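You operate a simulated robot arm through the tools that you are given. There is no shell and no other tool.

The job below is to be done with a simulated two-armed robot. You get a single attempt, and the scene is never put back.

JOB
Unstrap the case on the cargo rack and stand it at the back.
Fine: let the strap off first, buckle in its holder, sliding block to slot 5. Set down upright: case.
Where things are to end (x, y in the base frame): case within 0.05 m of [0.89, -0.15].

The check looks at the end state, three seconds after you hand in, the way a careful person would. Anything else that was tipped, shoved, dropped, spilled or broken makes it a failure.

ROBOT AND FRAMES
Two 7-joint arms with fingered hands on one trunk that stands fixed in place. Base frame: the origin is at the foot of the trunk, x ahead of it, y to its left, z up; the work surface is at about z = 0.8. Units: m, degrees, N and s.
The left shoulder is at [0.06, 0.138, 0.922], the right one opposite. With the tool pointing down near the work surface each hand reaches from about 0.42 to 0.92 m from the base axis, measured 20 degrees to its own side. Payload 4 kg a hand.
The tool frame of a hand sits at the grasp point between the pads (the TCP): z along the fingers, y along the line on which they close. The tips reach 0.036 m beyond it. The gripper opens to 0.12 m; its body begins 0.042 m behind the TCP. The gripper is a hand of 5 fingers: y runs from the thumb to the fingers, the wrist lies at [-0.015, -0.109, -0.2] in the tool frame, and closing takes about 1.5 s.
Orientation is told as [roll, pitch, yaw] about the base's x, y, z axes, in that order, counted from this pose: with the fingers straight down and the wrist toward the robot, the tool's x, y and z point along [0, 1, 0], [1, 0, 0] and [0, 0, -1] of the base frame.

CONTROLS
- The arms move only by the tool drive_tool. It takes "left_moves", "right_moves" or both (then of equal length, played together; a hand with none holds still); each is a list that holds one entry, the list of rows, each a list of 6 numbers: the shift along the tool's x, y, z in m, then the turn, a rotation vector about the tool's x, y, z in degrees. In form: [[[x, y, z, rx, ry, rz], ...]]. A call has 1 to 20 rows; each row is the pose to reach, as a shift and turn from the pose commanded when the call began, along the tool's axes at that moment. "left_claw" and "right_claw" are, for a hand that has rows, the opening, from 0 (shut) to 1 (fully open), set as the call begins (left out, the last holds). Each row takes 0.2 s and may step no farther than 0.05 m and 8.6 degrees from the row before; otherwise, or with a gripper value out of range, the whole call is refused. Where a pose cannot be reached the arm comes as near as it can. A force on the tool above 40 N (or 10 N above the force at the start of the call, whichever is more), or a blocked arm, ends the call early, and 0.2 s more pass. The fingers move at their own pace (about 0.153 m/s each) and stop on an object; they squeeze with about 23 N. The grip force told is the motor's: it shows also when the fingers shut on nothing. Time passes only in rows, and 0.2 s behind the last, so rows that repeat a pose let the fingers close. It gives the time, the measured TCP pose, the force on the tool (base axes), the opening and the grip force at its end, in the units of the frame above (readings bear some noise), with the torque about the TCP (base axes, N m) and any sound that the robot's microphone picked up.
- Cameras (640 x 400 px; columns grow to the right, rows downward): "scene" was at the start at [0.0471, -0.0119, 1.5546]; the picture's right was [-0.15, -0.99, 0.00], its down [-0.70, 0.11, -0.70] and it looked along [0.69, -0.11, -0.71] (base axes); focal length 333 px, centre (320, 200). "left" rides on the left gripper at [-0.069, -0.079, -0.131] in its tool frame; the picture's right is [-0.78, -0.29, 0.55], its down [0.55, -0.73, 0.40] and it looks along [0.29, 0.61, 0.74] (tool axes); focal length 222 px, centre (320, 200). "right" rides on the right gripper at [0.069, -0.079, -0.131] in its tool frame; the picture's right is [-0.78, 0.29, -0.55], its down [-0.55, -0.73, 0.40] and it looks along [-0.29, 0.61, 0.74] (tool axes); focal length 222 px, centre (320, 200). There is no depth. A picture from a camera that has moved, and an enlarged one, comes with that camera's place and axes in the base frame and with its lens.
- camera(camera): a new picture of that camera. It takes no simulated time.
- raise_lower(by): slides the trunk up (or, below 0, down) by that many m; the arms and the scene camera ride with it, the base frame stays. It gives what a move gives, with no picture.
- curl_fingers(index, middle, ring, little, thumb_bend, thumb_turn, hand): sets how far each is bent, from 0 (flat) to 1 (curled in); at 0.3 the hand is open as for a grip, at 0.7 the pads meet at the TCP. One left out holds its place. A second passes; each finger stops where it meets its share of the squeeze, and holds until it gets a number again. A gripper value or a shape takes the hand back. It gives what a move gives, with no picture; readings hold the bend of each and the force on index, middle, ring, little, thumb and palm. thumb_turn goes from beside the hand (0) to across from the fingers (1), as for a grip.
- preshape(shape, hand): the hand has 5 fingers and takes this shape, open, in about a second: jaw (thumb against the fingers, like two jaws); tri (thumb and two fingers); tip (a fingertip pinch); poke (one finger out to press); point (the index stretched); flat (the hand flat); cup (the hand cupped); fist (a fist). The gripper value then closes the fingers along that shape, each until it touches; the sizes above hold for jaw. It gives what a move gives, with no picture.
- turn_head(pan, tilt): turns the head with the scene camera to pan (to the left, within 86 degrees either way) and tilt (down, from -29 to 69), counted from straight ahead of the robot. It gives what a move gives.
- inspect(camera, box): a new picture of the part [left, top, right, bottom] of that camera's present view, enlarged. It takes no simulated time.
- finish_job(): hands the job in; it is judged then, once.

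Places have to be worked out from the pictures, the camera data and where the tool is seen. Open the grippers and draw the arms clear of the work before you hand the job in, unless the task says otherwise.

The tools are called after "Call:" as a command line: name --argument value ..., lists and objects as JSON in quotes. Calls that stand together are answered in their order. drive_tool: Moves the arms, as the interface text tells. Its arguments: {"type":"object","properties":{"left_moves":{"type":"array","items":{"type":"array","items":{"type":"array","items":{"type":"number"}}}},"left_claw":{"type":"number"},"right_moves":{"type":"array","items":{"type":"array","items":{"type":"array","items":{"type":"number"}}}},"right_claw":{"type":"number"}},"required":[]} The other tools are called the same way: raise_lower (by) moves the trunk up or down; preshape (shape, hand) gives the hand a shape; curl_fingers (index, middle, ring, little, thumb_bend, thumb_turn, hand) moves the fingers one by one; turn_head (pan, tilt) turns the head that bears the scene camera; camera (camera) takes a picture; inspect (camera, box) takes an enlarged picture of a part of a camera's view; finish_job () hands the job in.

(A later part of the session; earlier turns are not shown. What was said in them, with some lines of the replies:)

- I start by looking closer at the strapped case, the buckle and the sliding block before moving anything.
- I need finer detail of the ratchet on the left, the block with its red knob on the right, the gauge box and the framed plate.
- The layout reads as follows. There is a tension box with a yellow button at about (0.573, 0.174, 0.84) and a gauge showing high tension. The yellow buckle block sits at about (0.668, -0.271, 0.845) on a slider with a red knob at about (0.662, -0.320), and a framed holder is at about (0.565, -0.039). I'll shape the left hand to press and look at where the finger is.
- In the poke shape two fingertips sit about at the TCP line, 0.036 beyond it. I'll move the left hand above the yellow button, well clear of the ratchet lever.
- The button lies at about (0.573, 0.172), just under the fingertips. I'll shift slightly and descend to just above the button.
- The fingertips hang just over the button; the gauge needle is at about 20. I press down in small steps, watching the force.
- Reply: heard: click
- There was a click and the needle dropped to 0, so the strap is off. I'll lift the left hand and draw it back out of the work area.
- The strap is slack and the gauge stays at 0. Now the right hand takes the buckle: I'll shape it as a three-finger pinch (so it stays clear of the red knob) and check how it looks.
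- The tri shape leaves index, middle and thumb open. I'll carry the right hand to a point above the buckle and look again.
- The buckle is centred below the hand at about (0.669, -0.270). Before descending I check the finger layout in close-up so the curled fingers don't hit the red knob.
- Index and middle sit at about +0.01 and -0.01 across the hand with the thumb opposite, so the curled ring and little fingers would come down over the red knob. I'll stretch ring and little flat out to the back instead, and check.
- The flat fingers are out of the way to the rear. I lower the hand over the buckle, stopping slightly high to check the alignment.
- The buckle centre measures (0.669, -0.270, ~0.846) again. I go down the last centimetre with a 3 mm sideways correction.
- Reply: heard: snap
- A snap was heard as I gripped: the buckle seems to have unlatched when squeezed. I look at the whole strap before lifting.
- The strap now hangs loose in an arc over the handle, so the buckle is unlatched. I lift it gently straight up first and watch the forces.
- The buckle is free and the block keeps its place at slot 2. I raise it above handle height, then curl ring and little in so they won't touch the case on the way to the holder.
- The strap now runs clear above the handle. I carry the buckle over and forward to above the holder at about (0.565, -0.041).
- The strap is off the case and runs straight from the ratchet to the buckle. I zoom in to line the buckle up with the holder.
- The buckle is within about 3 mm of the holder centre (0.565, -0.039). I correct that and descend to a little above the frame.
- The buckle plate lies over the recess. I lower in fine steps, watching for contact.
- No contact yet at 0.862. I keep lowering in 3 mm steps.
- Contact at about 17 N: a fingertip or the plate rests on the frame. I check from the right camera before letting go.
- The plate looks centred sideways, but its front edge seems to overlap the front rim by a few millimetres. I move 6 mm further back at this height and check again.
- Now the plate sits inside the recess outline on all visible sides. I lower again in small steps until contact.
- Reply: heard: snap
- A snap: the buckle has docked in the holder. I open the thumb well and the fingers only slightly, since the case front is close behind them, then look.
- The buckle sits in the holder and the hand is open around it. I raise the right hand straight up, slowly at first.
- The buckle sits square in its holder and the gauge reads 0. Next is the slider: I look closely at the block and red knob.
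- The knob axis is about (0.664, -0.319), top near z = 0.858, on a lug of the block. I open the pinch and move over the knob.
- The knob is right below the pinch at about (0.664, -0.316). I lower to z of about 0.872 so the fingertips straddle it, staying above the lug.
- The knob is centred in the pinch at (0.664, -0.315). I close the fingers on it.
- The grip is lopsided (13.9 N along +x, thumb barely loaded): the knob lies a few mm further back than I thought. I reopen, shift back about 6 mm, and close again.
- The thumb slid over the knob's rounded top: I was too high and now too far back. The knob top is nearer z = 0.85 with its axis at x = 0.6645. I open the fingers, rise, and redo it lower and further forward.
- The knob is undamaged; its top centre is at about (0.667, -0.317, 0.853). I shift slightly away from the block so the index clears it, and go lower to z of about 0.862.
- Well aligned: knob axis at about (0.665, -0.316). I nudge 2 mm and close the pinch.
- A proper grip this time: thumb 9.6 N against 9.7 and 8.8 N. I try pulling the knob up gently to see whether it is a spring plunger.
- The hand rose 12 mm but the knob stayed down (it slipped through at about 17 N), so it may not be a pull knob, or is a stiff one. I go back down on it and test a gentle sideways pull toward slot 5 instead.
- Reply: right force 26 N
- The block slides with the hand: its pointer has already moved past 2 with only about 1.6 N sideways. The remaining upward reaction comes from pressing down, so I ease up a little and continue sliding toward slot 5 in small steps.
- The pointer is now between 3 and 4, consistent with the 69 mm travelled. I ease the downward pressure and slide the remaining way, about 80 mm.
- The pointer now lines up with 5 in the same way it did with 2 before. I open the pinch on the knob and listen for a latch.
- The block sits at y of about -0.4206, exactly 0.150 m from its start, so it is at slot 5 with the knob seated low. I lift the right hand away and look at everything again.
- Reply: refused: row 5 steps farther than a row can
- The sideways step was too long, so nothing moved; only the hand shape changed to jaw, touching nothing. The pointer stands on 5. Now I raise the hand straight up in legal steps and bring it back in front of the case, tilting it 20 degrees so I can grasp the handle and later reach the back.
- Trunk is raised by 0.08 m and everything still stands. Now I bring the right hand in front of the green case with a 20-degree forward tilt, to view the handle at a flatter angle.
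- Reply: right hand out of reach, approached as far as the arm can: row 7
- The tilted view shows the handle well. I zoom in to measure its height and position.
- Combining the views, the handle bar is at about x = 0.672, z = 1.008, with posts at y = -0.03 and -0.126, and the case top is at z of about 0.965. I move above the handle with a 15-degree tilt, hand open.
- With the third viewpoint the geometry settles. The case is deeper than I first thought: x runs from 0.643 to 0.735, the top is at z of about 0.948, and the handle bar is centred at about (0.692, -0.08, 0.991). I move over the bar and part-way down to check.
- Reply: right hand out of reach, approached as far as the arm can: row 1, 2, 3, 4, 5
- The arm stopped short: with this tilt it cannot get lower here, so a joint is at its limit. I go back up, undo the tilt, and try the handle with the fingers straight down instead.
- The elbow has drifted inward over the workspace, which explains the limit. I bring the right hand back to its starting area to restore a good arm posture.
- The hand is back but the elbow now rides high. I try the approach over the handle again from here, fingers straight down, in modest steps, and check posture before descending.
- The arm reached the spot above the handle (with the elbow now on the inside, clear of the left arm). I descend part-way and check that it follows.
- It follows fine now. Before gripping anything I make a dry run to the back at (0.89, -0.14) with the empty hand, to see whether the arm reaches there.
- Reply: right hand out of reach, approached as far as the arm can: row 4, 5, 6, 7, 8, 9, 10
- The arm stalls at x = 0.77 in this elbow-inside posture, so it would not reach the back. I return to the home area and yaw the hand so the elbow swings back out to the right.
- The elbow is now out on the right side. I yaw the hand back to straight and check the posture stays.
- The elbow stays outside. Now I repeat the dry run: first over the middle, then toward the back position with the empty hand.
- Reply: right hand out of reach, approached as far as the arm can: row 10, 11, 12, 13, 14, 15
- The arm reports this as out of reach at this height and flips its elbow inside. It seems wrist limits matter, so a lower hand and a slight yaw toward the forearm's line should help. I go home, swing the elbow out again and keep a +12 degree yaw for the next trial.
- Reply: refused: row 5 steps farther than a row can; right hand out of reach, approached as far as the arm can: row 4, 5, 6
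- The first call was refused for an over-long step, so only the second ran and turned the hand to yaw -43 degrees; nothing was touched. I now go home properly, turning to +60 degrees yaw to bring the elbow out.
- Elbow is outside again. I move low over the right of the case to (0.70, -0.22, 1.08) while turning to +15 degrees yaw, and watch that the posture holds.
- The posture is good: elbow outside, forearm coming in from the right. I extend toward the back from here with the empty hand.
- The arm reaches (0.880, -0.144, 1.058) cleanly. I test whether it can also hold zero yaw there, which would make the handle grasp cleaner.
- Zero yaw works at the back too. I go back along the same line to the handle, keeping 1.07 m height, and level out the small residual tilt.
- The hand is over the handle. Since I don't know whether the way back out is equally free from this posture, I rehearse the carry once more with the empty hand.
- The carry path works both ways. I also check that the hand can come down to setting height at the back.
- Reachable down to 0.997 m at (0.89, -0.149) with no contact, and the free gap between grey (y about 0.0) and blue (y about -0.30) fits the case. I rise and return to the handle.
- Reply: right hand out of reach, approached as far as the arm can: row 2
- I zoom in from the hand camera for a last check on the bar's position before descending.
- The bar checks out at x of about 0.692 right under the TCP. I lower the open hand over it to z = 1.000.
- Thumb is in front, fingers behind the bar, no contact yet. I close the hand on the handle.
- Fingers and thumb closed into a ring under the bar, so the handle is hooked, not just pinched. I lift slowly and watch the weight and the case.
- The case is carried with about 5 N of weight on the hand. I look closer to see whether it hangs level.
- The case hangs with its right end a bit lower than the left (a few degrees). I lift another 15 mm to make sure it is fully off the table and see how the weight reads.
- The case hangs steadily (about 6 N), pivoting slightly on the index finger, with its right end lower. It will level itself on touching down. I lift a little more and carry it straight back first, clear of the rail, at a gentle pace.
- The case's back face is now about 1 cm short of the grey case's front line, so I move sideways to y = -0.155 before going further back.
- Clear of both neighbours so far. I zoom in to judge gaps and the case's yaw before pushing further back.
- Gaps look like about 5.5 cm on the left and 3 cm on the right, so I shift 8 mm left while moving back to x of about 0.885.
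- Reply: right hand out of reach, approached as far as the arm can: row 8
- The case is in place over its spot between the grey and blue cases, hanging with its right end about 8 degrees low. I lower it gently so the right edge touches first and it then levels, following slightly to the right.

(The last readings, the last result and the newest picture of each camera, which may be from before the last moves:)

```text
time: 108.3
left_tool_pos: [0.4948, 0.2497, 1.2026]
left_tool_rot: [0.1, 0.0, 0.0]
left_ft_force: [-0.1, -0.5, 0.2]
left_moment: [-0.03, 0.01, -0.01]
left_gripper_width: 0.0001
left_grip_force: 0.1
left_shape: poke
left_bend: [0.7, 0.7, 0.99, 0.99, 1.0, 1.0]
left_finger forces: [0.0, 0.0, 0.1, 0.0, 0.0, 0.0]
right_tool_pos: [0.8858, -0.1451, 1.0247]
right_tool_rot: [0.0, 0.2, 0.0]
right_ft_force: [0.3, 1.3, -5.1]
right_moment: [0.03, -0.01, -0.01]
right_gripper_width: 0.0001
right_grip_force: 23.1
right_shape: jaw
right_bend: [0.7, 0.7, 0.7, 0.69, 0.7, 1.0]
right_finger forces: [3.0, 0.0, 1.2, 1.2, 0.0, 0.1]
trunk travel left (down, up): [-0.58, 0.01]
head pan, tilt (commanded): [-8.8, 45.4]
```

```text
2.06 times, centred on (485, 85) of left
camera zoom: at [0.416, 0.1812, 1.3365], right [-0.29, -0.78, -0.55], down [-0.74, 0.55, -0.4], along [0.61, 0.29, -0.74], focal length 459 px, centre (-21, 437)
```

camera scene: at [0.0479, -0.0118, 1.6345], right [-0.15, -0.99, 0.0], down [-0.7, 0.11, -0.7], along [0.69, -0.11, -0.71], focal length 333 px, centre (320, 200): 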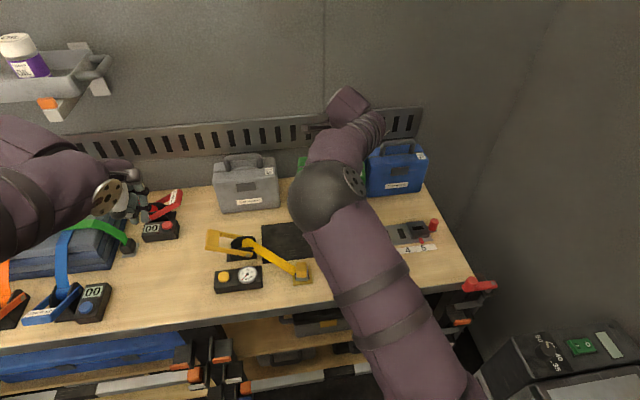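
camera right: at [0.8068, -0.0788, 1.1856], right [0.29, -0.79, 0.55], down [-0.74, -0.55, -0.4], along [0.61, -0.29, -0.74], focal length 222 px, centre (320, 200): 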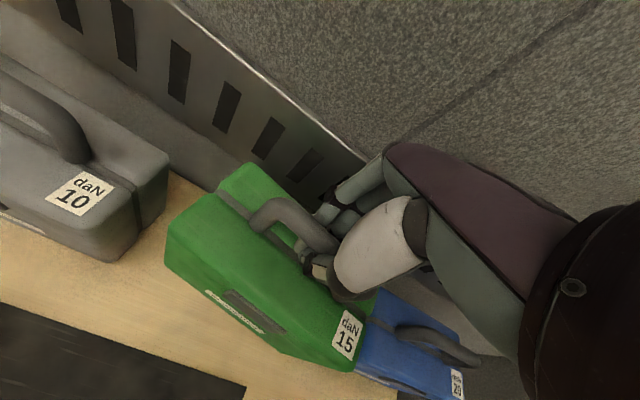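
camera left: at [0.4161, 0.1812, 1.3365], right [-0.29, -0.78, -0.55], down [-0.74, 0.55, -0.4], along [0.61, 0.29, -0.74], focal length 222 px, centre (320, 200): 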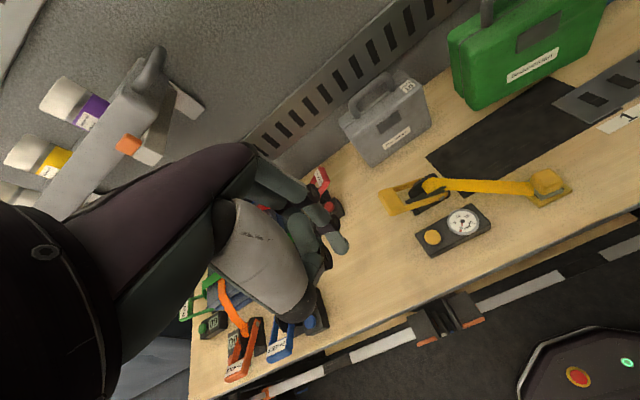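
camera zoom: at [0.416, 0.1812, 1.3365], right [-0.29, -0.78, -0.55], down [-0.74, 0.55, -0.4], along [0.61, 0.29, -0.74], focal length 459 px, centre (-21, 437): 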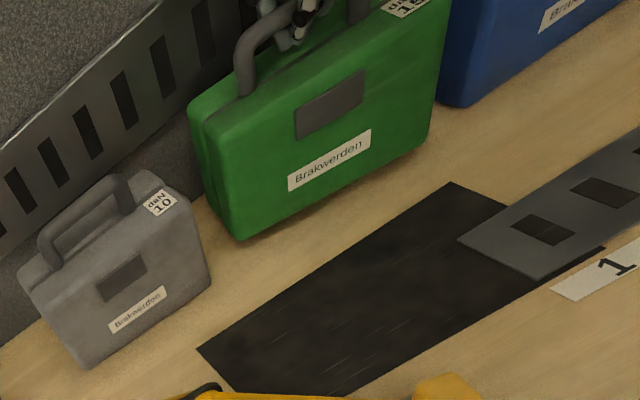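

Still fully hanging (5 N), no contact yet. I continue down slowly to the set-down height.

Call:
drive_tool --right_moves '[[[-0.001, 0, 0.005, 0, 0, 0], [-0.003, 0, 0.01, 0, 0, 0], [-0.006, 0, 0.014, 0, 0, 0], [-0.009, 0, 0.018, 0, 0, 0], [-0.01, 0, 0.021, 0, 0, 0], [-0.01, 0, 0.021, 0, 0, 0]]]'

Call:
inspect --camera "scene" --box '[200, 80, 450, 260]'

Call:
inspect --camera "left" --box '[330, 0, 640, 170]'

Call:
camera --camera "right"

```text
time: 109.7
left_tool_pos: [0.4941, 0.2495, 1.2048]
left_tool_rot: [-0.1, 0.0, 0.0]
left_ft_force: [-0.5, 0.2, -0.5]
left_moment: [0.02, 0.02, 0.03]
left_gripper_width: 0.0003
left_grip_force: 0.0
left_shape: poke
left_bend: [0.7, 0.7, 0.99, 0.99, 1.0, 1.0]
left_finger forces: [0.0, 0.0, 0.0, 0.1, 0.0, 0.0]
right_tool_pos: [0.8843, -0.1563, 1.0044]
right_tool_rot: [0.0, 0.1, 0.1]
right_ft_force: [-0.3, -0.3, -5.3]
right_moment: [0.01, 0.0, 0.0]
right_gripper_width: 0.0
right_grip_force: 23.7
right_shape: jaw
right_bend: [0.7, 0.7, 0.7, 0.69, 0.7, 1.0]
right_finger forces: [3.1, 0.0, 0.9, 1.2, 0.0, 0.1]
trunk travel left (down, up): [-0.58, 0.01]
head pan, tilt (commanded): [-8.8, 45.4]
```

```text
2.22 times, centred on (325, 170) of scene
camera zoom: at [0.0479, -0.0119, 1.6345], right [-0.15, -0.99, 0.0], down [-0.7, 0.11, -0.7], along [0.69, -0.11, -0.71], focal length 740 px, centre (309, 267)
```

zoom: 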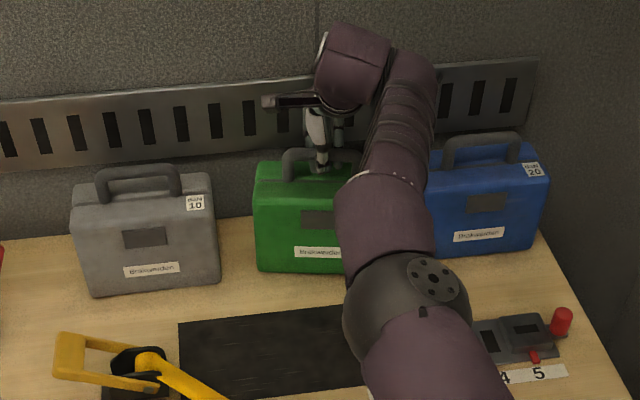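

```text
2.06 times, centred on (485, 85) of left
camera zoom: at [0.4161, 0.1811, 1.3365], right [-0.29, -0.78, -0.55], down [-0.74, 0.55, -0.4], along [0.61, 0.29, -0.74], focal length 459 px, centre (-21, 437)
```

zoom: 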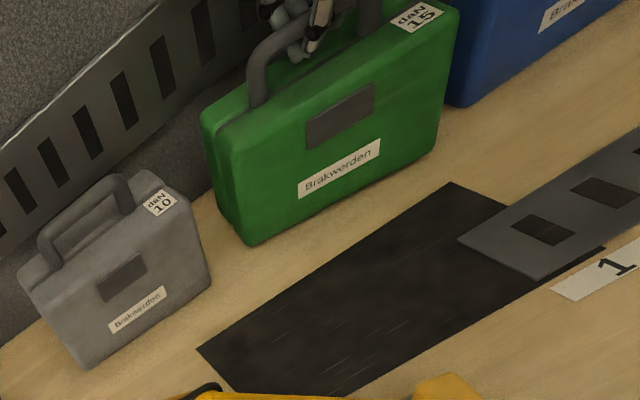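

```text
taken
camera right: at [0.8065, -0.0872, 1.1346], right [0.29, -0.78, 0.55], down [-0.74, -0.55, -0.4], along [0.61, -0.29, -0.74], focal length 222 px, centre (320, 200)
```

right: 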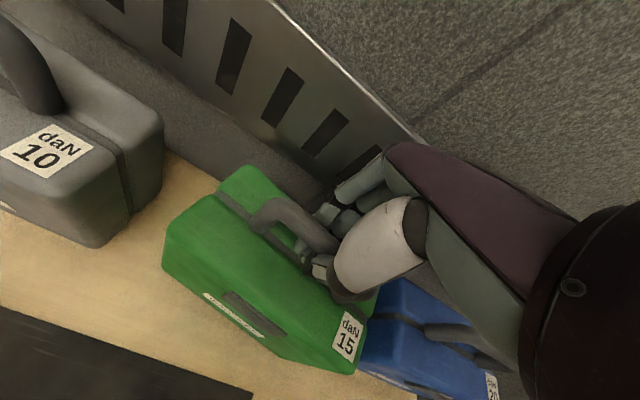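

Still hanging, since the spot here has no mat under it and is a bit lower. I keep lowering in small steps until the weight comes off.

Call:
drive_tool --right_moves '[[[0, 0, 0.004, 0, 0, 0], [-0.001, 0, 0.008, 0, 0, 0], [-0.003, 0, 0.012, 0, 0, 0], [-0.003, 0, 0.012, 0, 0, 0]]]'

Call:
inspect --camera "scene" --box '[200, 80, 450, 260]'

Call:
inspect --camera "left" --box '[330, 0, 640, 170]'

```text
time: 110.7
left_tool_pos: [0.4939, 0.2497, 1.2044]
left_tool_rot: [0.1, 0.0, 0.0]
left_ft_force: [-0.7, -0.2, 0.0]
left_moment: [-0.02, 0.0, 0.0]
left_gripper_width: 0.0
left_grip_force: 0.0
left_shape: poke
left_bend: [0.7, 0.7, 0.99, 0.99, 1.0, 1.0]
left_finger forces: [0.0, 0.1, 0.0, 0.0, 0.0, 0.1]
right_tool_pos: [0.8849, -0.1584, 0.9931]
right_tool_rot: [0.1, 0.0, 0.0]
right_ft_force: [-1.7, -0.7, -0.5]
right_moment: [0.0, -0.01, 0.0]
right_gripper_width: 0.0001
right_grip_force: 23.2
right_shape: jaw
right_bend: [0.7, 0.7, 0.7, 0.67, 0.71, 1.0]
right_finger forces: [0.0, 0.0, 0.0, 0.0, 1.6, 0.0]
trunk travel left (down, up): [-0.58, 0.01]
head pan, tilt (commanded): [-8.8, 45.4]
```

```text
2.22 times, centred on (325, 170) of scene
camera zoom: at [0.047, -0.0117, 1.6346], right [-0.15, -0.99, 0.0], down [-0.7, 0.11, -0.7], along [0.69, -0.11, -0.71], focal length 740 px, centre (309, 267)
```

zoom: 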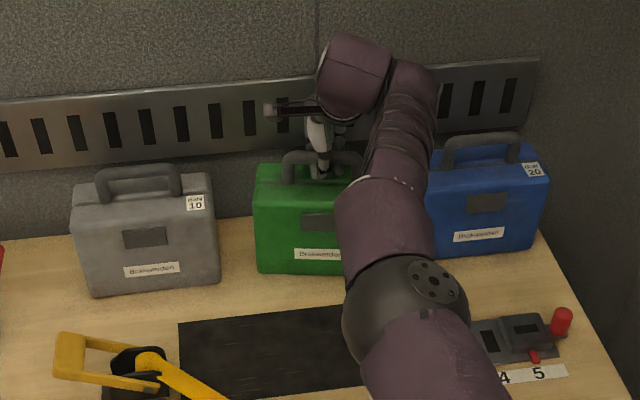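

```text
2.06 times, centred on (485, 85) of left
camera zoom: at [0.4154, 0.1813, 1.3367], right [-0.29, -0.79, -0.55], down [-0.73, 0.55, -0.4], along [0.61, 0.29, -0.74], focal length 459 px, centre (-21, 437)
```

zoom: 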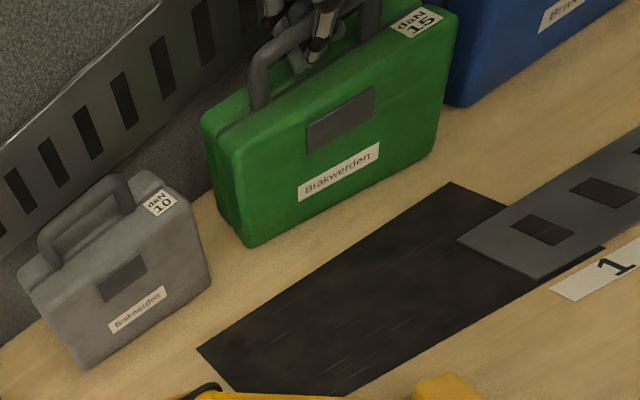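

The weight is off the hand, so the case stands on the table. Before letting go I check from the cameras that it stands flat and how it is turned.

Call:
inspect --camera "right" --box '[120, 130, 440, 390]'

Call:
inspect --camera "left" --box '[400, 0, 580, 140]'

Call:
inspect --camera "scene" --box '[280, 110, 400, 220]'

```text
1.54 times, centred on (280, 260) of right
camera zoom: at [0.8062, -0.0891, 1.1228], right [0.29, -0.78, 0.55], down [-0.73, -0.55, -0.4], along [0.61, -0.29, -0.74], focal length 342 px, centre (382, 108)
```

zoom: 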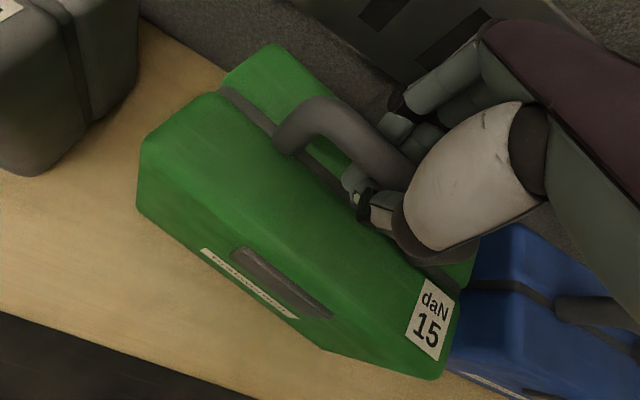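

```text
2.86 times, centred on (490, 70) of left
camera zoom: at [0.4154, 0.1813, 1.3367], right [-0.29, -0.79, -0.55], down [-0.73, 0.55, -0.4], along [0.61, 0.29, -0.74], focal length 635 px, centre (-166, 571)
```

zoom: 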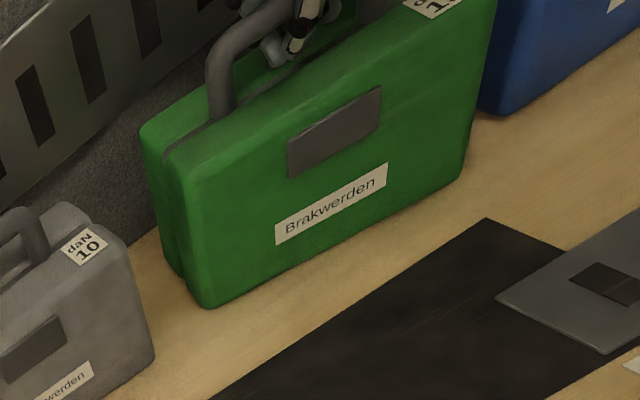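

```text
3.64 times, centred on (340, 165) of scene
camera zoom: at [0.047, -0.0117, 1.6346], right [-0.15, -0.99, 0.0], down [-0.7, 0.11, -0.7], along [0.69, -0.11, -0.71], focal length 1211 px, centre (247, 327)
```

zoom: 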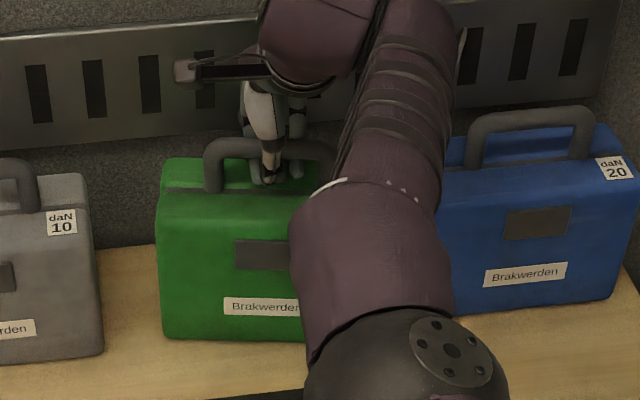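

It stands flat, but it has turned about 10 degrees (right end toward the robot) because the little finger pressed on one handle post. Its centre is about (0.88, -0.165). I lift it just off the table, turn the hand +10 degrees with a small shift left, and set it down again.

Call:
drive_tool --right_moves '[[[0, 0, -0.006, 0, 0, 0], [0, 0, -0.013, 0, 0, 0], [0, 0, -0.02, 0, 0, 0], [0.002, 0.001, -0.02, 0, 0, -2.5], [0.005, 0.002, -0.02, 0, 0, -5], [0.008, 0.003, -0.02, 0, 0, -7.5], [0.011, 0.004, -0.02, 0, 0, -10], [0.012, 0.004, -0.02, 0, 0, -11], [0.012, 0.004, -0.02, 0, 0, -11]]]'

Call:
inspect --camera "scene" --box '[200, 80, 450, 260]'

Call:
inspect --camera "left" --box '[400, 0, 580, 140]'

Call:
camera --camera "right"

```text
time: 112.7
left_tool_pos: [0.4942, 0.2501, 1.2044]
left_tool_rot: [0.0, 0.1, 0.0]
left_ft_force: [-0.2, -0.5, 0.3]
left_moment: [-0.01, 0.02, -0.01]
left_gripper_width: 0.0001
left_grip_force: 0.0
left_shape: poke
left_bend: [0.7, 0.7, 0.99, 0.99, 1.0, 1.0]
left_finger forces: [0.0, 0.0, 0.0, 0.1, 0.1, 0.0]
right_tool_pos: [0.8836, -0.1464, 1.0094]
right_tool_rot: [0.0, 0.2, 11.0]
right_ft_force: [-0.3, 1.2, -4.7]
right_moment: [0.05, 0.03, -0.03]
right_gripper_width: 0.0
right_grip_force: 22.9
right_shape: jaw
right_bend: [0.7, 0.7, 0.7, 0.66, 0.71, 1.0]
right_finger forces: [1.9, 0.0, 0.0, 1.5, 0.2, 0.1]
right hand out of reach, approached as far as the arm can: row 6, 7, 8, 9
trunk travel left (down, up): [-0.58, 0.01]
head pan, tilt (commanded): [-8.8, 45.4]
```

```text
2.22 times, centred on (325, 170) of scene
camera zoom: at [0.0475, -0.0111, 1.6346], right [-0.15, -0.99, 0.0], down [-0.7, 0.11, -0.7], along [0.69, -0.11, -0.71], focal length 740 px, centre (309, 267)
```

zoom: 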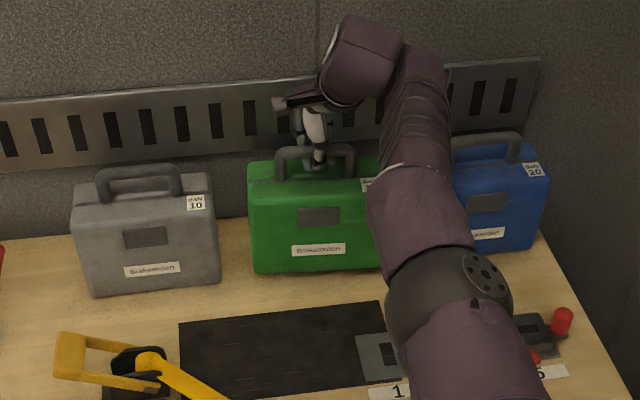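

```text
2.86 times, centred on (490, 70) of left
camera zoom: at [0.4158, 0.1819, 1.3365], right [-0.29, -0.79, -0.55], down [-0.74, 0.55, -0.4], along [0.61, 0.29, -0.74], focal length 635 px, centre (-166, 571)
```

zoom: 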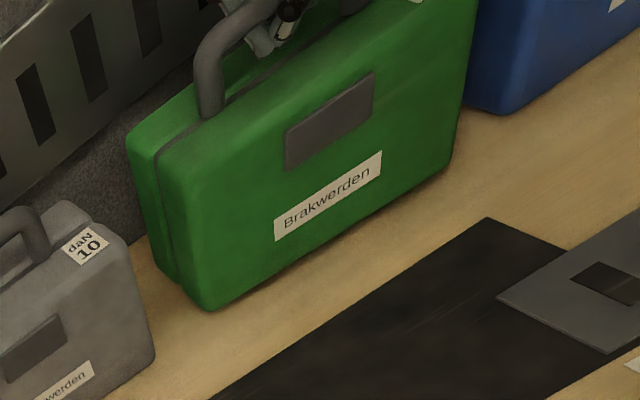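

```text
taken
camera right: at [0.7938, -0.0942, 1.1394], right [0.44, -0.71, 0.55], down [-0.62, -0.68, -0.4], along [0.66, -0.16, -0.74], focal length 222 px, centre (320, 200)
```

right: 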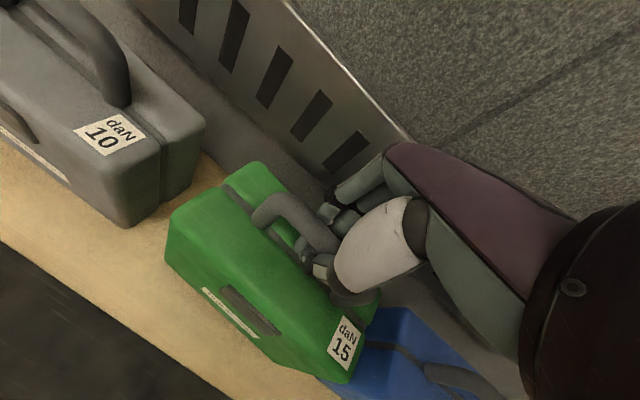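

The case is now nearly square with its neighbours, centre about (0.880, -0.154). I lower it straight down.

Call:
drive_tool --right_moves '[[[0, 0, 0.004, 0, 0, 0], [0, 0, 0.008, 0, 0, 0], [0, 0, 0.012, 0, 0, 0], [0, 0, 0.015, 0, 0, 0], [0, 0, 0.0175, 0, 0, 0], [0, 0, 0.0175, 0, 0, 0]]]'

Call:
inspect --camera "scene" --box '[200, 80, 450, 260]'

Call:
inspect --camera "left" --box '[400, 0, 580, 140]'

Call:
inspect --camera "right" --box '[120, 130, 440, 390]'

```text
time: 114.1
left_tool_pos: [0.4922, 0.25, 1.2047]
left_tool_rot: [0.1, -0.1, 0.0]
left_ft_force: [-0.6, -0.2, 0.0]
left_moment: [0.0, 0.0, 0.01]
left_gripper_width: 0.0
left_grip_force: 0.0
left_shape: poke
left_bend: [0.7, 0.7, 0.99, 0.99, 1.0, 1.0]
left_finger forces: [0.0, 0.1, 0.0, 0.0, 0.0, 0.0]
right_tool_pos: [0.8834, -0.1475, 0.9932]
right_tool_rot: [0.0, 0.0, 11.0]
right_ft_force: [-1.5, -0.3, 0.7]
right_moment: [0.03, 0.01, -0.03]
right_gripper_width: 0.0001
right_grip_force: 23.2
right_shape: jaw
right_bend: [0.7, 0.7, 0.7, 0.66, 0.71, 1.0]
right_finger forces: [0.1, 0.1, 0.0, 0.0, 1.4, 0.0]
trunk travel left (down, up): [-0.58, 0.01]
head pan, tilt (commanded): [-8.8, 45.4]
```

```text
2.22 times, centred on (325, 170) of scene
camera zoom: at [0.0468, -0.0118, 1.6346], right [-0.15, -0.99, 0.0], down [-0.7, 0.11, -0.7], along [0.69, -0.11, -0.71], focal length 740 px, centre (309, 267)
```

zoom: 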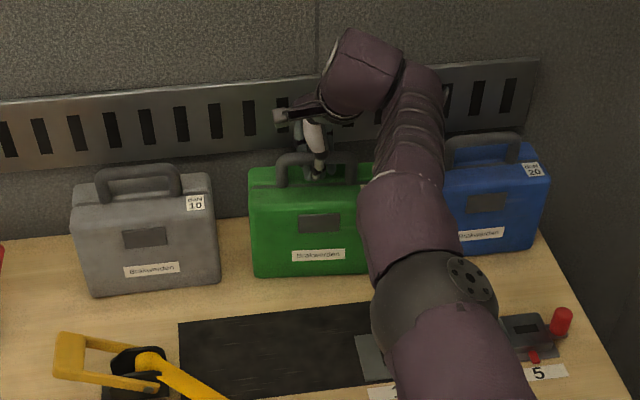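

```text
2.86 times, centred on (490, 70) of left
camera zoom: at [0.4153, 0.1812, 1.3368], right [-0.29, -0.78, -0.55], down [-0.73, 0.55, -0.4], along [0.61, 0.29, -0.74], focal length 635 px, centre (-166, 571)
```

zoom: 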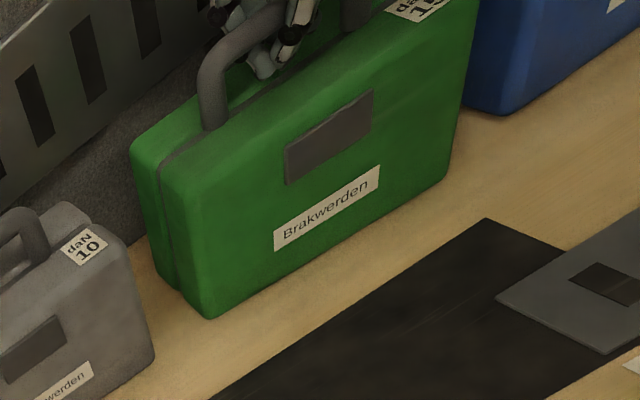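

```text
1.54 times, centred on (280, 260) of right
camera zoom: at [0.793, -0.095, 1.1236], right [0.44, -0.71, 0.55], down [-0.62, -0.68, -0.4], along [0.66, -0.16, -0.74], focal length 342 px, centre (382, 108)
```

zoom: 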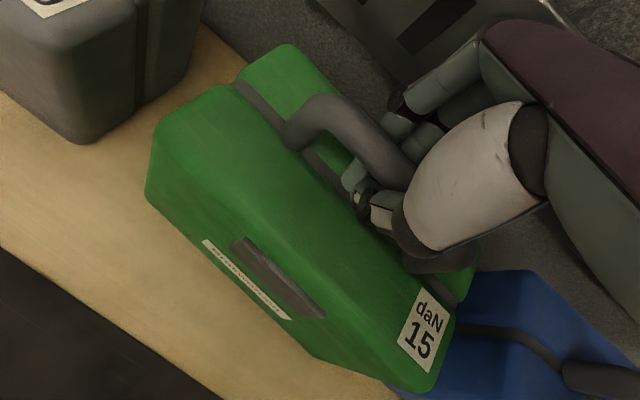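

The case stands with no weight on the hand; its centre works out to about (0.878, -0.153). I open the hand around the bar without moving.

Call:
drive_tool --right_moves '[[[0, 0, 0, 0, 0, 0], [0, 0, 0, 0, 0, 0], [0, 0, 0, 0, 0, 0], [0, 0, 0, 0, 0, 0], [0, 0, 0, 0, 0, 0], [0, 0, 0, 0, 0, 0]]]' --right_claw 0.75

Call:
inspect --camera "right" --box '[120, 130, 440, 390]'

Call:
inspect --camera "left" --box '[400, 0, 580, 140]'

```text
time: 115.5
left_tool_pos: [0.4941, 0.25, 1.2049]
left_tool_rot: [0.0, 0.0, -0.1]
left_ft_force: [-0.4, 0.5, -0.4]
left_moment: [0.03, -0.02, 0.02]
left_gripper_width: 0.0
left_grip_force: 0.1
left_shape: poke
left_bend: [0.7, 0.7, 0.99, 0.99, 1.0, 1.0]
left_finger forces: [0.0, 0.1, 0.0, 0.0, 0.0, 0.0]
right_tool_pos: [0.8838, -0.1484, 0.9928]
right_tool_rot: [0.0, 0.0, 11.0]
right_ft_force: [-0.2, 0.8, -0.3]
right_moment: [-0.02, 0.01, 0.0]
right_gripper_width: 0.0899
right_grip_force: 0.1
right_shape: jaw
right_bend: [0.34, 0.37, 0.35, 0.56, 0.4, 0.99]
right_finger forces: [0.1, 0.0, 0.0, 0.0, 0.0, 0.0]
trunk travel left (down, up): [-0.58, 0.01]
head pan, tilt (commanded): [-8.8, 45.4]
```

```text
1.54 times, centred on (280, 260) of right
camera zoom: at [0.7932, -0.0951, 1.1232], right [0.44, -0.71, 0.55], down [-0.62, -0.68, -0.4], along [0.66, -0.17, -0.74], focal length 342 px, centre (382, 108)
```

zoom: 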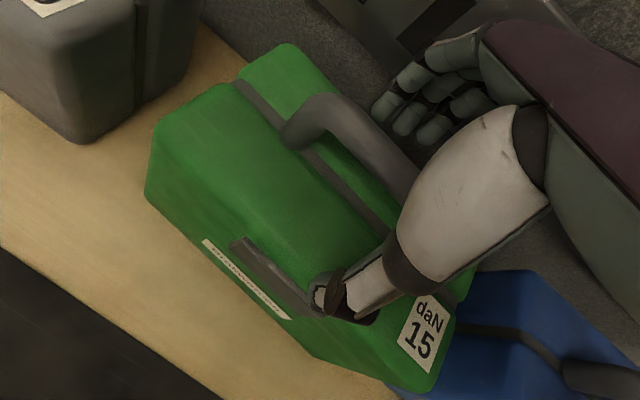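

```text
2.86 times, centred on (490, 70) of left
camera zoom: at [0.4156, 0.1811, 1.3367], right [-0.29, -0.78, -0.55], down [-0.73, 0.55, -0.4], along [0.61, 0.29, -0.74], focal length 635 px, centre (-166, 571)
```

zoom: 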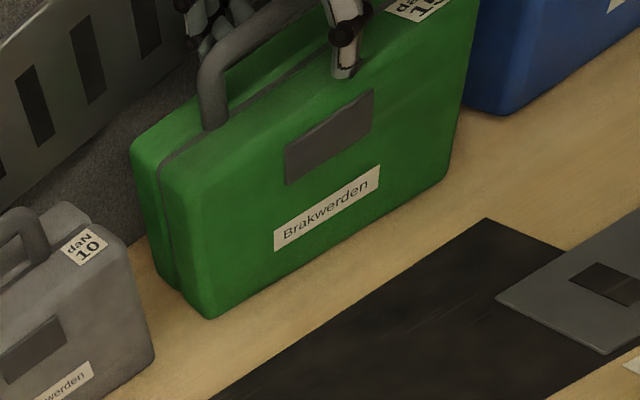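

The fingers have opened and the case did not move; only the little finger is still partly bent. I wait a moment for it before lifting out.

Call:
drive_tool --right_moves '[[[0, 0, 0, 0, 0, 0], [0, 0, 0, 0, 0, 0], [0, 0, 0, 0, 0, 0], [0, 0, 0, 0, 0, 0]]]' --right_claw 0.85

Call:
inspect --camera "right" --box '[220, 130, 440, 330]'

Call:
inspect --camera "scene" --box '[270, 80, 400, 220]'

```text
time: 116.5
left_tool_pos: [0.4927, 0.2501, 1.2041]
left_tool_rot: [0.0, 0.0, 0.0]
left_ft_force: [-0.5, 0.4, -0.4]
left_moment: [0.01, -0.02, 0.01]
left_gripper_width: 0.0
left_grip_force: 0.1
left_shape: poke
left_bend: [0.7, 0.7, 0.99, 0.99, 1.0, 1.0]
left_finger forces: [0.0, 0.0, 0.0, 0.0, 0.1, 0.0]
right_tool_pos: [0.8833, -0.1473, 0.9926]
right_tool_rot: [0.0, 0.0, 11.0]
right_ft_force: [-0.6, -0.3, -0.1]
right_moment: [0.03, -0.04, -0.02]
right_gripper_width: 0.102
right_grip_force: 0.1
right_shape: jaw
right_bend: [0.31, 0.34, 0.33, 0.44, 0.37, 0.98]
right_finger forces: [0.0, 0.0, 0.0, 0.0, 0.0, 0.1]
trunk travel left (down, up): [-0.58, 0.01]
head pan, tilt (commanded): [-8.8, 45.4]
```

```text
2.00 times, centred on (330, 230) of right
camera zoom: at [0.7932, -0.0951, 1.1232], right [0.44, -0.71, 0.55], down [-0.62, -0.68, -0.4], along [0.66, -0.17, -0.74], focal length 444 px, centre (300, 140)
```

zoom: 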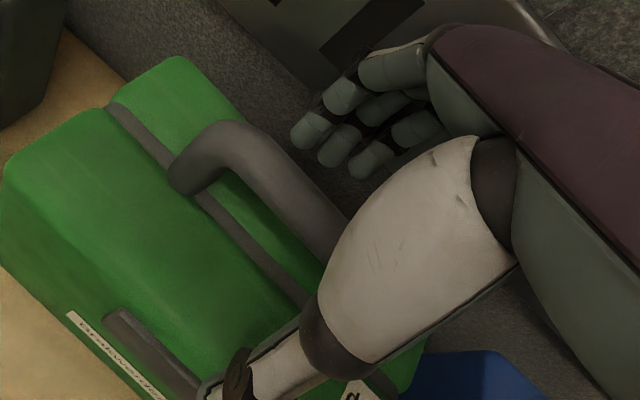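

```text
2.86 times, centred on (335, 150) of scene
camera zoom: at [0.0472, -0.0118, 1.6346], right [-0.15, -0.99, 0.0], down [-0.7, 0.11, -0.7], along [0.69, -0.11, -0.71], focal length 952 px, centre (277, 343)
```

zoom: 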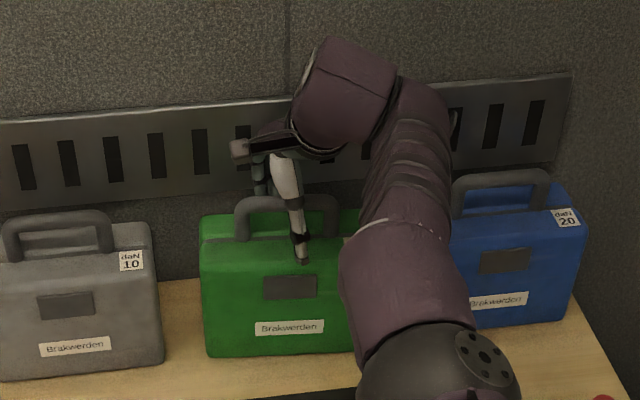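

Everything is open and the case stands upright in line with its neighbours. I raise the hand straight up with a slight drift toward the robot to stay in reach.

Call:
drive_tool --right_moves '[[[0, -0.002, -0.01, 0, 0, 0], [0, -0.004, -0.02, 0, 0, 0], [0, -0.007, -0.032, 0, 0, 0], [0, -0.01, -0.044, 0, 0, 0], [0, -0.014, -0.056, 0, 0, 0], [0, -0.018, -0.066, 0, 0, 0], [0, -0.018, -0.066, 0, 0, 0]]]'

Call:
camera --camera "right"

Call:
inspect --camera "left" --box '[330, 0, 640, 170]'

Call:
inspect --camera "scene" --box '[200, 80, 450, 260]'

```text
time: 118.1
left_tool_pos: [0.4938, 0.2502, 1.2049]
left_tool_rot: [0.1, 0.0, -0.1]
left_ft_force: [-0.3, 0.2, 0.0]
left_moment: [0.02, -0.02, 0.01]
left_gripper_width: 0.0001
left_grip_force: 0.0
left_shape: poke
left_bend: [0.7, 0.7, 0.99, 0.99, 1.0, 1.0]
left_finger forces: [0.0, 0.0, 0.0, 0.0, 0.0, 0.0]
right_tool_pos: [0.8662, -0.1518, 1.058]
right_tool_rot: [0.0, 0.0, 11.0]
right_ft_force: [0.0, 0.3, 0.2]
right_moment: [0.02, 0.0, -0.01]
right_gripper_width: 0.1019
right_grip_force: 0.0
right_shape: jaw
right_bend: [0.31, 0.34, 0.33, 0.44, 0.37, 0.98]
right_finger forces: [0.1, 0.1, 0.0, 0.0, 0.0, 0.0]
trunk travel left (down, up): [-0.58, 0.01]
head pan, tilt (commanded): [-8.8, 45.4]
```

```text
taken
camera right: at [0.7755, -0.0993, 1.1889], right [0.44, -0.71, 0.55], down [-0.62, -0.68, -0.4], along [0.66, -0.16, -0.74], focal length 222 px, centre (320, 200)
```

right: 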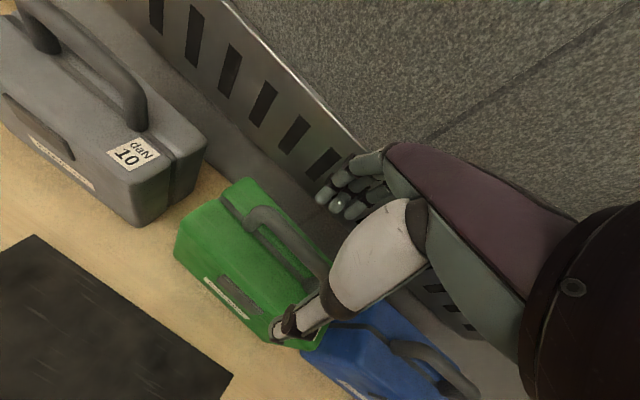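

```text
2.06 times, centred on (485, 85) of left
camera zoom: at [0.4157, 0.1811, 1.3366], right [-0.29, -0.78, -0.55], down [-0.73, 0.55, -0.4], along [0.61, 0.29, -0.74], focal length 459 px, centre (-21, 437)
```

zoom: 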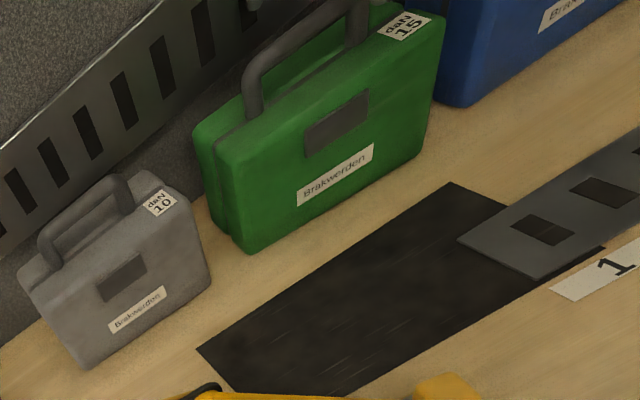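

```text
2.22 times, centred on (325, 170) of scene
camera zoom: at [0.0474, -0.0119, 1.6346], right [-0.15, -0.99, 0.0], down [-0.7, 0.11, -0.7], along [0.69, -0.11, -0.71], focal length 740 px, centre (309, 267)
```

zoom: 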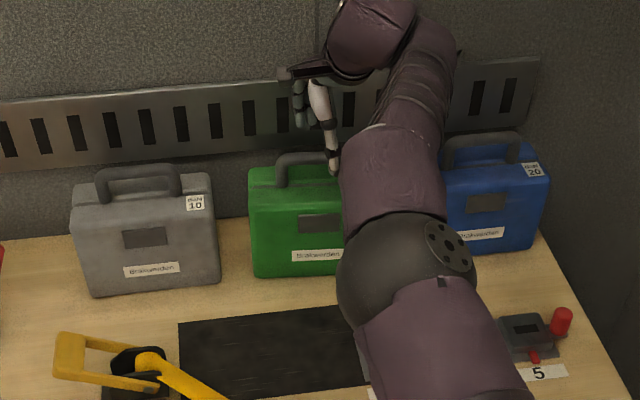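

The hand is free above the handle and the case stands still. I withdraw it toward the robot and to the right, rising.

Call:
drive_tool --right_moves '[[[0, -0.012, -0.012, 0, 0, 0], [0, -0.035, -0.03, 0, 0, 0], [0, -0.07, -0.05, 0, 0, 0], [-0.01, -0.11, -0.065, 0, 0, 0], [-0.03, -0.15, -0.075, 0, 0, 0], [-0.05, -0.19, -0.085, 0, 0, 0], [-0.075, -0.225, -0.095, 0, 0, 0], [-0.1, -0.26, -0.1, 0, 0, 0], [-0.125, -0.295, -0.105, 0, 0, 0], [-0.15, -0.33, -0.11, 0, 0, 0], [-0.17, -0.365, -0.115, 0, 0, 0]]]'

Call:
camera --camera "scene"

```text
time: 120.5
left_tool_pos: [0.494, 0.2497, 1.2057]
left_tool_rot: [0.0, 0.0, 0.0]
left_ft_force: [-0.9, 0.3, 0.0]
left_moment: [-0.04, 0.02, 0.0]
left_gripper_width: 0.0002
left_grip_force: 0.1
left_shape: poke
left_bend: [0.7, 0.7, 0.99, 0.99, 1.0, 1.0]
left_finger forces: [0.0, 0.0, 0.1, 0.0, 0.0, 0.1]
right_tool_pos: [0.539, -0.3856, 1.1728]
right_tool_rot: [0.1, 0.0, 10.9]
right_ft_force: [0.0, 0.2, -0.4]
right_moment: [0.01, 0.01, -0.01]
right_gripper_width: 0.1018
right_grip_force: 0.1
right_shape: jaw
right_bend: [0.31, 0.34, 0.33, 0.44, 0.37, 0.98]
right_finger forces: [0.0, 0.0, 0.1, 0.0, 0.1, 0.1]
trunk travel left (down, up): [-0.58, 0.01]
head pan, tilt (commanded): [-8.8, 45.4]
```

```text
taken
camera scene: at [0.0466, -0.012, 1.6346], right [-0.15, -0.99, 0.0], down [-0.7, 0.11, -0.7], along [0.69, -0.11, -0.71], focal length 333 px, centre (320, 200)
```

scene: 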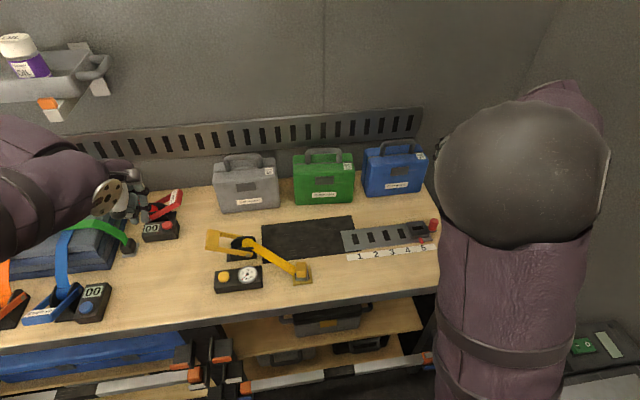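

The case stands between grey and blue at the back. I check each item in close-up: case, buckle and gauge, slider.

Call:
inspect --camera "scene" --box '[200, 130, 440, 230]'

Call:
inspect --camera "scene" --box '[190, 215, 330, 305]'

Call:
inspect --camera "scene" --box '[335, 205, 455, 275]'

Call:
camera --camera "right"

Call:
inspect --camera "left" --box '[330, 0, 640, 260]'

```text
2.67 times, centred on (320, 180) of scene
camera zoom: at [0.0466, -0.012, 1.6346], right [-0.15, -0.99, 0.0], down [-0.7, 0.11, -0.7], along [0.69, -0.11, -0.71], focal length 888 px, centre (320, 253)
```

zoom: 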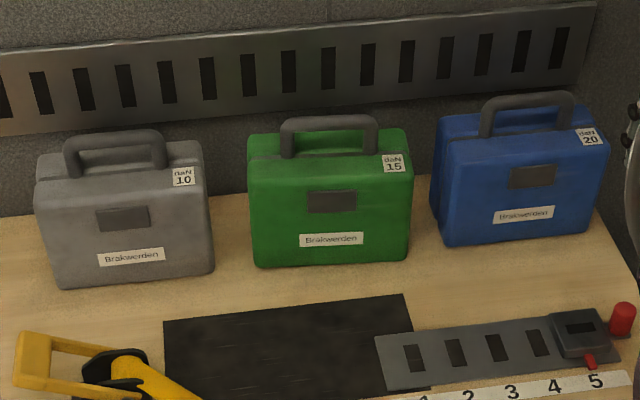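

```text
4.44 times, centred on (260, 260) of scene
camera zoom: at [0.0466, -0.012, 1.6346], right [-0.15, -0.99, 0.0], down [-0.7, 0.11, -0.7], along [0.69, -0.11, -0.71], focal length 1480 px, centre (587, -67)
```

zoom: 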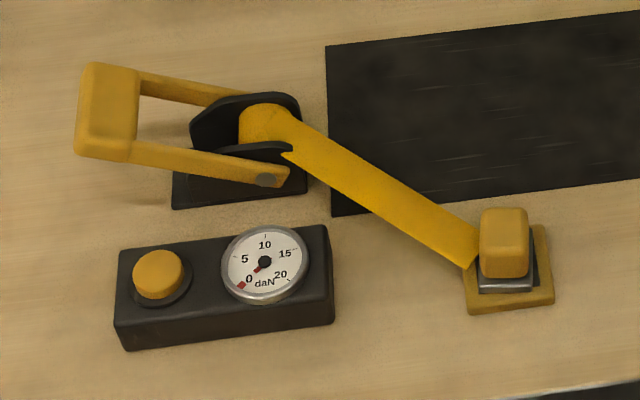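

```text
5.33 times, centred on (395, 240) of scene
camera zoom: at [0.0466, -0.012, 1.6346], right [-0.15, -0.99, 0.0], down [-0.7, 0.11, -0.7], along [0.69, -0.11, -0.71], focal length 1776 px, centre (-80, -13)
```

zoom: 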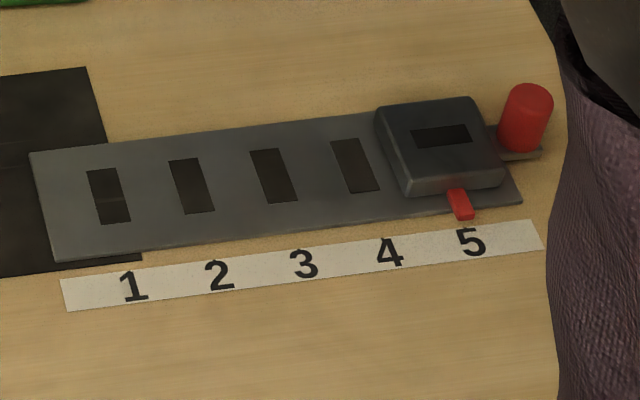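

```text
taken
camera right: at [0.4493, -0.3331, 1.3027], right [0.44, -0.71, 0.55], down [-0.62, -0.68, -0.4], along [0.66, -0.16, -0.74], focal length 222 px, centre (320, 200)
```

right: 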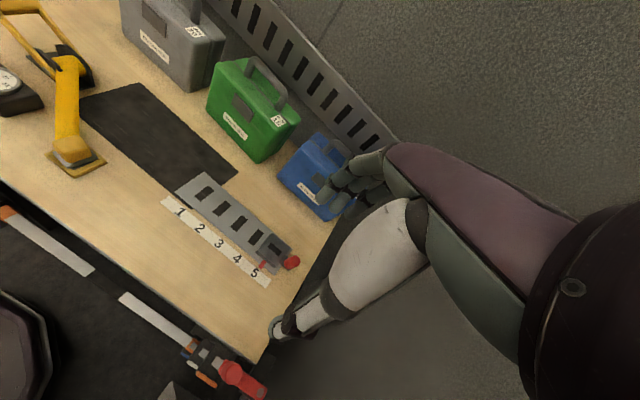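

```text
1.54 times, centred on (485, 130) of left
camera zoom: at [0.4151, 0.1811, 1.3369], right [-0.29, -0.78, -0.55], down [-0.73, 0.55, -0.4], along [0.61, 0.29, -0.74], focal length 342 px, centre (66, 308)
```

zoom: 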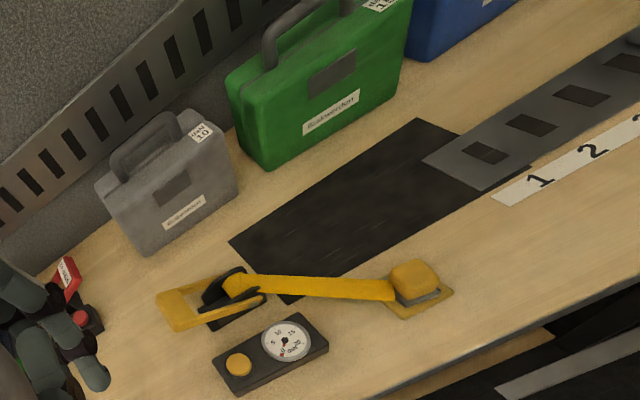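

All checks out: the case is upright at about (0.887, -0.156), the gauge reads 0, the buckle is in its holder and the pointer is on 5. I open both hands and draw the right arm back to its starting area.

Call:
drive_tool --right_moves '[[[0, -0.02, -0.005, 0, 0, 0], [0, -0.045, -0.01, 0, 0, 0], [0, -0.07, -0.01, 0, 0, 0], [0, -0.07, -0.01, 0, 0, 0]]]' --right_claw 1

Call:
preshape --hand "left" --shape "jaw"

Call:
camera --camera "scene"

```text
time: 121.5
left_tool_pos: [0.495, 0.2483, 1.205]
left_tool_rot: [0.0, 0.0, 0.1]
left_ft_force: [0.6, -0.5, 0.3]
left_moment: [0.02, 0.01, 0.02]
left_gripper_width: 0.0
left_grip_force: 0.1
left_shape: poke
left_bend: [0.7, 0.7, 0.99, 0.99, 1.0, 1.0]
left_finger forces: [0.0, 0.0, 0.0, 0.1, 0.1, 0.1]
right_tool_pos: [0.471, -0.3995, 1.1865]
right_tool_rot: [0.0, 0.0, 11.0]
right_ft_force: [0.8, 0.0, 0.3]
right_moment: [-0.01, 0.01, -0.01]
right_gripper_width: 0.1197
right_grip_force: 0.0
right_shape: jaw
right_bend: [0.3, 0.3, 0.3, 0.3, 0.3, 0.97]
right_finger forces: [0.0, 0.1, 0.0, 0.1, 0.0, 0.1]
trunk travel left (down, up): [-0.58, 0.01]
head pan, tilt (commanded): [-8.8, 45.4]
```

```text
time: 122.4
left_tool_pos: [0.4944, 0.2503, 1.2045]
left_tool_rot: [-0.1, -0.1, -0.1]
left_ft_force: [0.7, -0.1, -1.4]
left_moment: [0.02, -0.01, 0.03]
left_gripper_width: 0.1199
left_grip_force: 0.1
left_shape: jaw
left_bend: [0.3, 0.3, 0.3, 0.3, 0.3, 0.97]
left_finger forces: [0.0, 0.0, 0.0, 0.1, 0.0, 0.0]
right_tool_pos: [0.4715, -0.3988, 1.1864]
right_tool_rot: [0.1, 0.0, 11.0]
right_ft_force: [-0.3, 0.0, -0.5]
right_moment: [0.0, -0.01, 0.0]
right_gripper_width: 0.1198
right_grip_force: 0.0
right_shape: jaw
right_bend: [0.3, 0.3, 0.3, 0.3, 0.3, 0.97]
right_finger forces: [0.1, 0.0, 0.0, 0.1, 0.0, 0.0]
trunk travel left (down, up): [-0.58, 0.01]
head pan, tilt (commanded): [-8.8, 45.4]
```

```text
taken
camera scene: at [0.0471, -0.0119, 1.6346], right [-0.15, -0.99, 0.0], down [-0.7, 0.11, -0.7], along [0.69, -0.11, -0.71], focal length 333 px, centre (320, 200)
```

scene: 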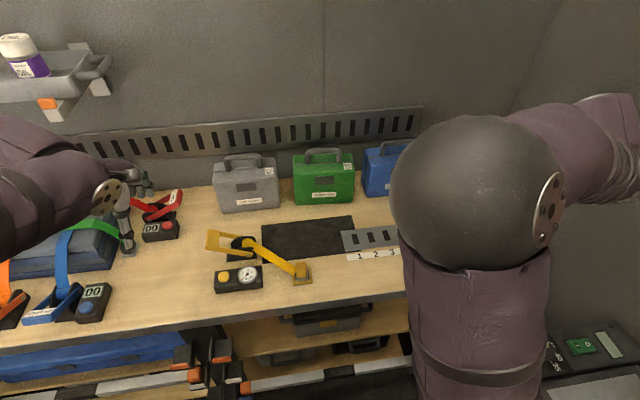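

Both hands are open and clear. One last look at the slider from the right camera, since the elbow hides it from the head camera.

Call:
inspect --camera "right" --box '[60, 30, 360, 290]'

```text
1.54 times, centred on (210, 160) of right
camera zoom: at [0.3815, -0.3461, 1.3164], right [0.44, -0.71, 0.55], down [-0.62, -0.68, -0.4], along [0.66, -0.17, -0.74], focal length 342 px, centre (489, 262)
```

zoom: 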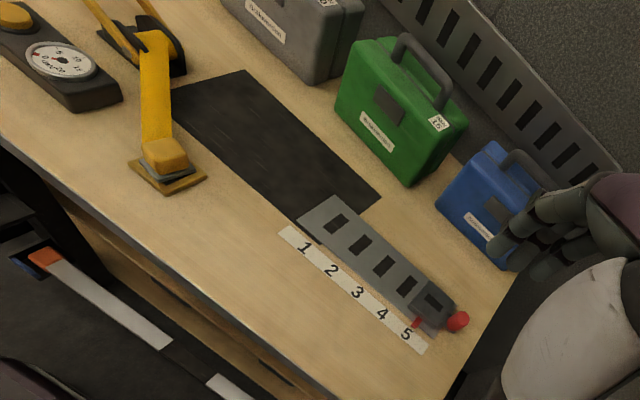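

Everything is in its end state: strap off (gauge at 0), buckle in its holder, slider on 5, and the case upright at the back between the untouched grey and blue cases. Both hands are open and clear, so I hand the job in.

Call:
finish_job

```text
The job is handed in.
```

The job is handed in. The case is unstrapped and standing upright at the back, between the grey and blue cases, which were not touched.

- **Strap:** The tension was released first with the yellow button. The gauge dropped to 0 and stayed there.
- **Buckle:** It snapped into its holder in front of the mat.
- **Sliding block:** The pointer sits on slot 5. From the pictures the block moved 0.150 m, which is three slots. I heard no latch click there, so I can't confirm it is locked, only that it is in position.
- **Case:** Its centre measures about (0.887, -0.156) from the pictures, roughly 1 cm from the target. It is turned about 5 degrees from square.

While feeling out how the red knob works, my fingers slipped off it twice; it shows no visible damage. The trunk ended 0.08 m higher than it started, which the arm needed to reach the back. Both hands are open and clear of the work.
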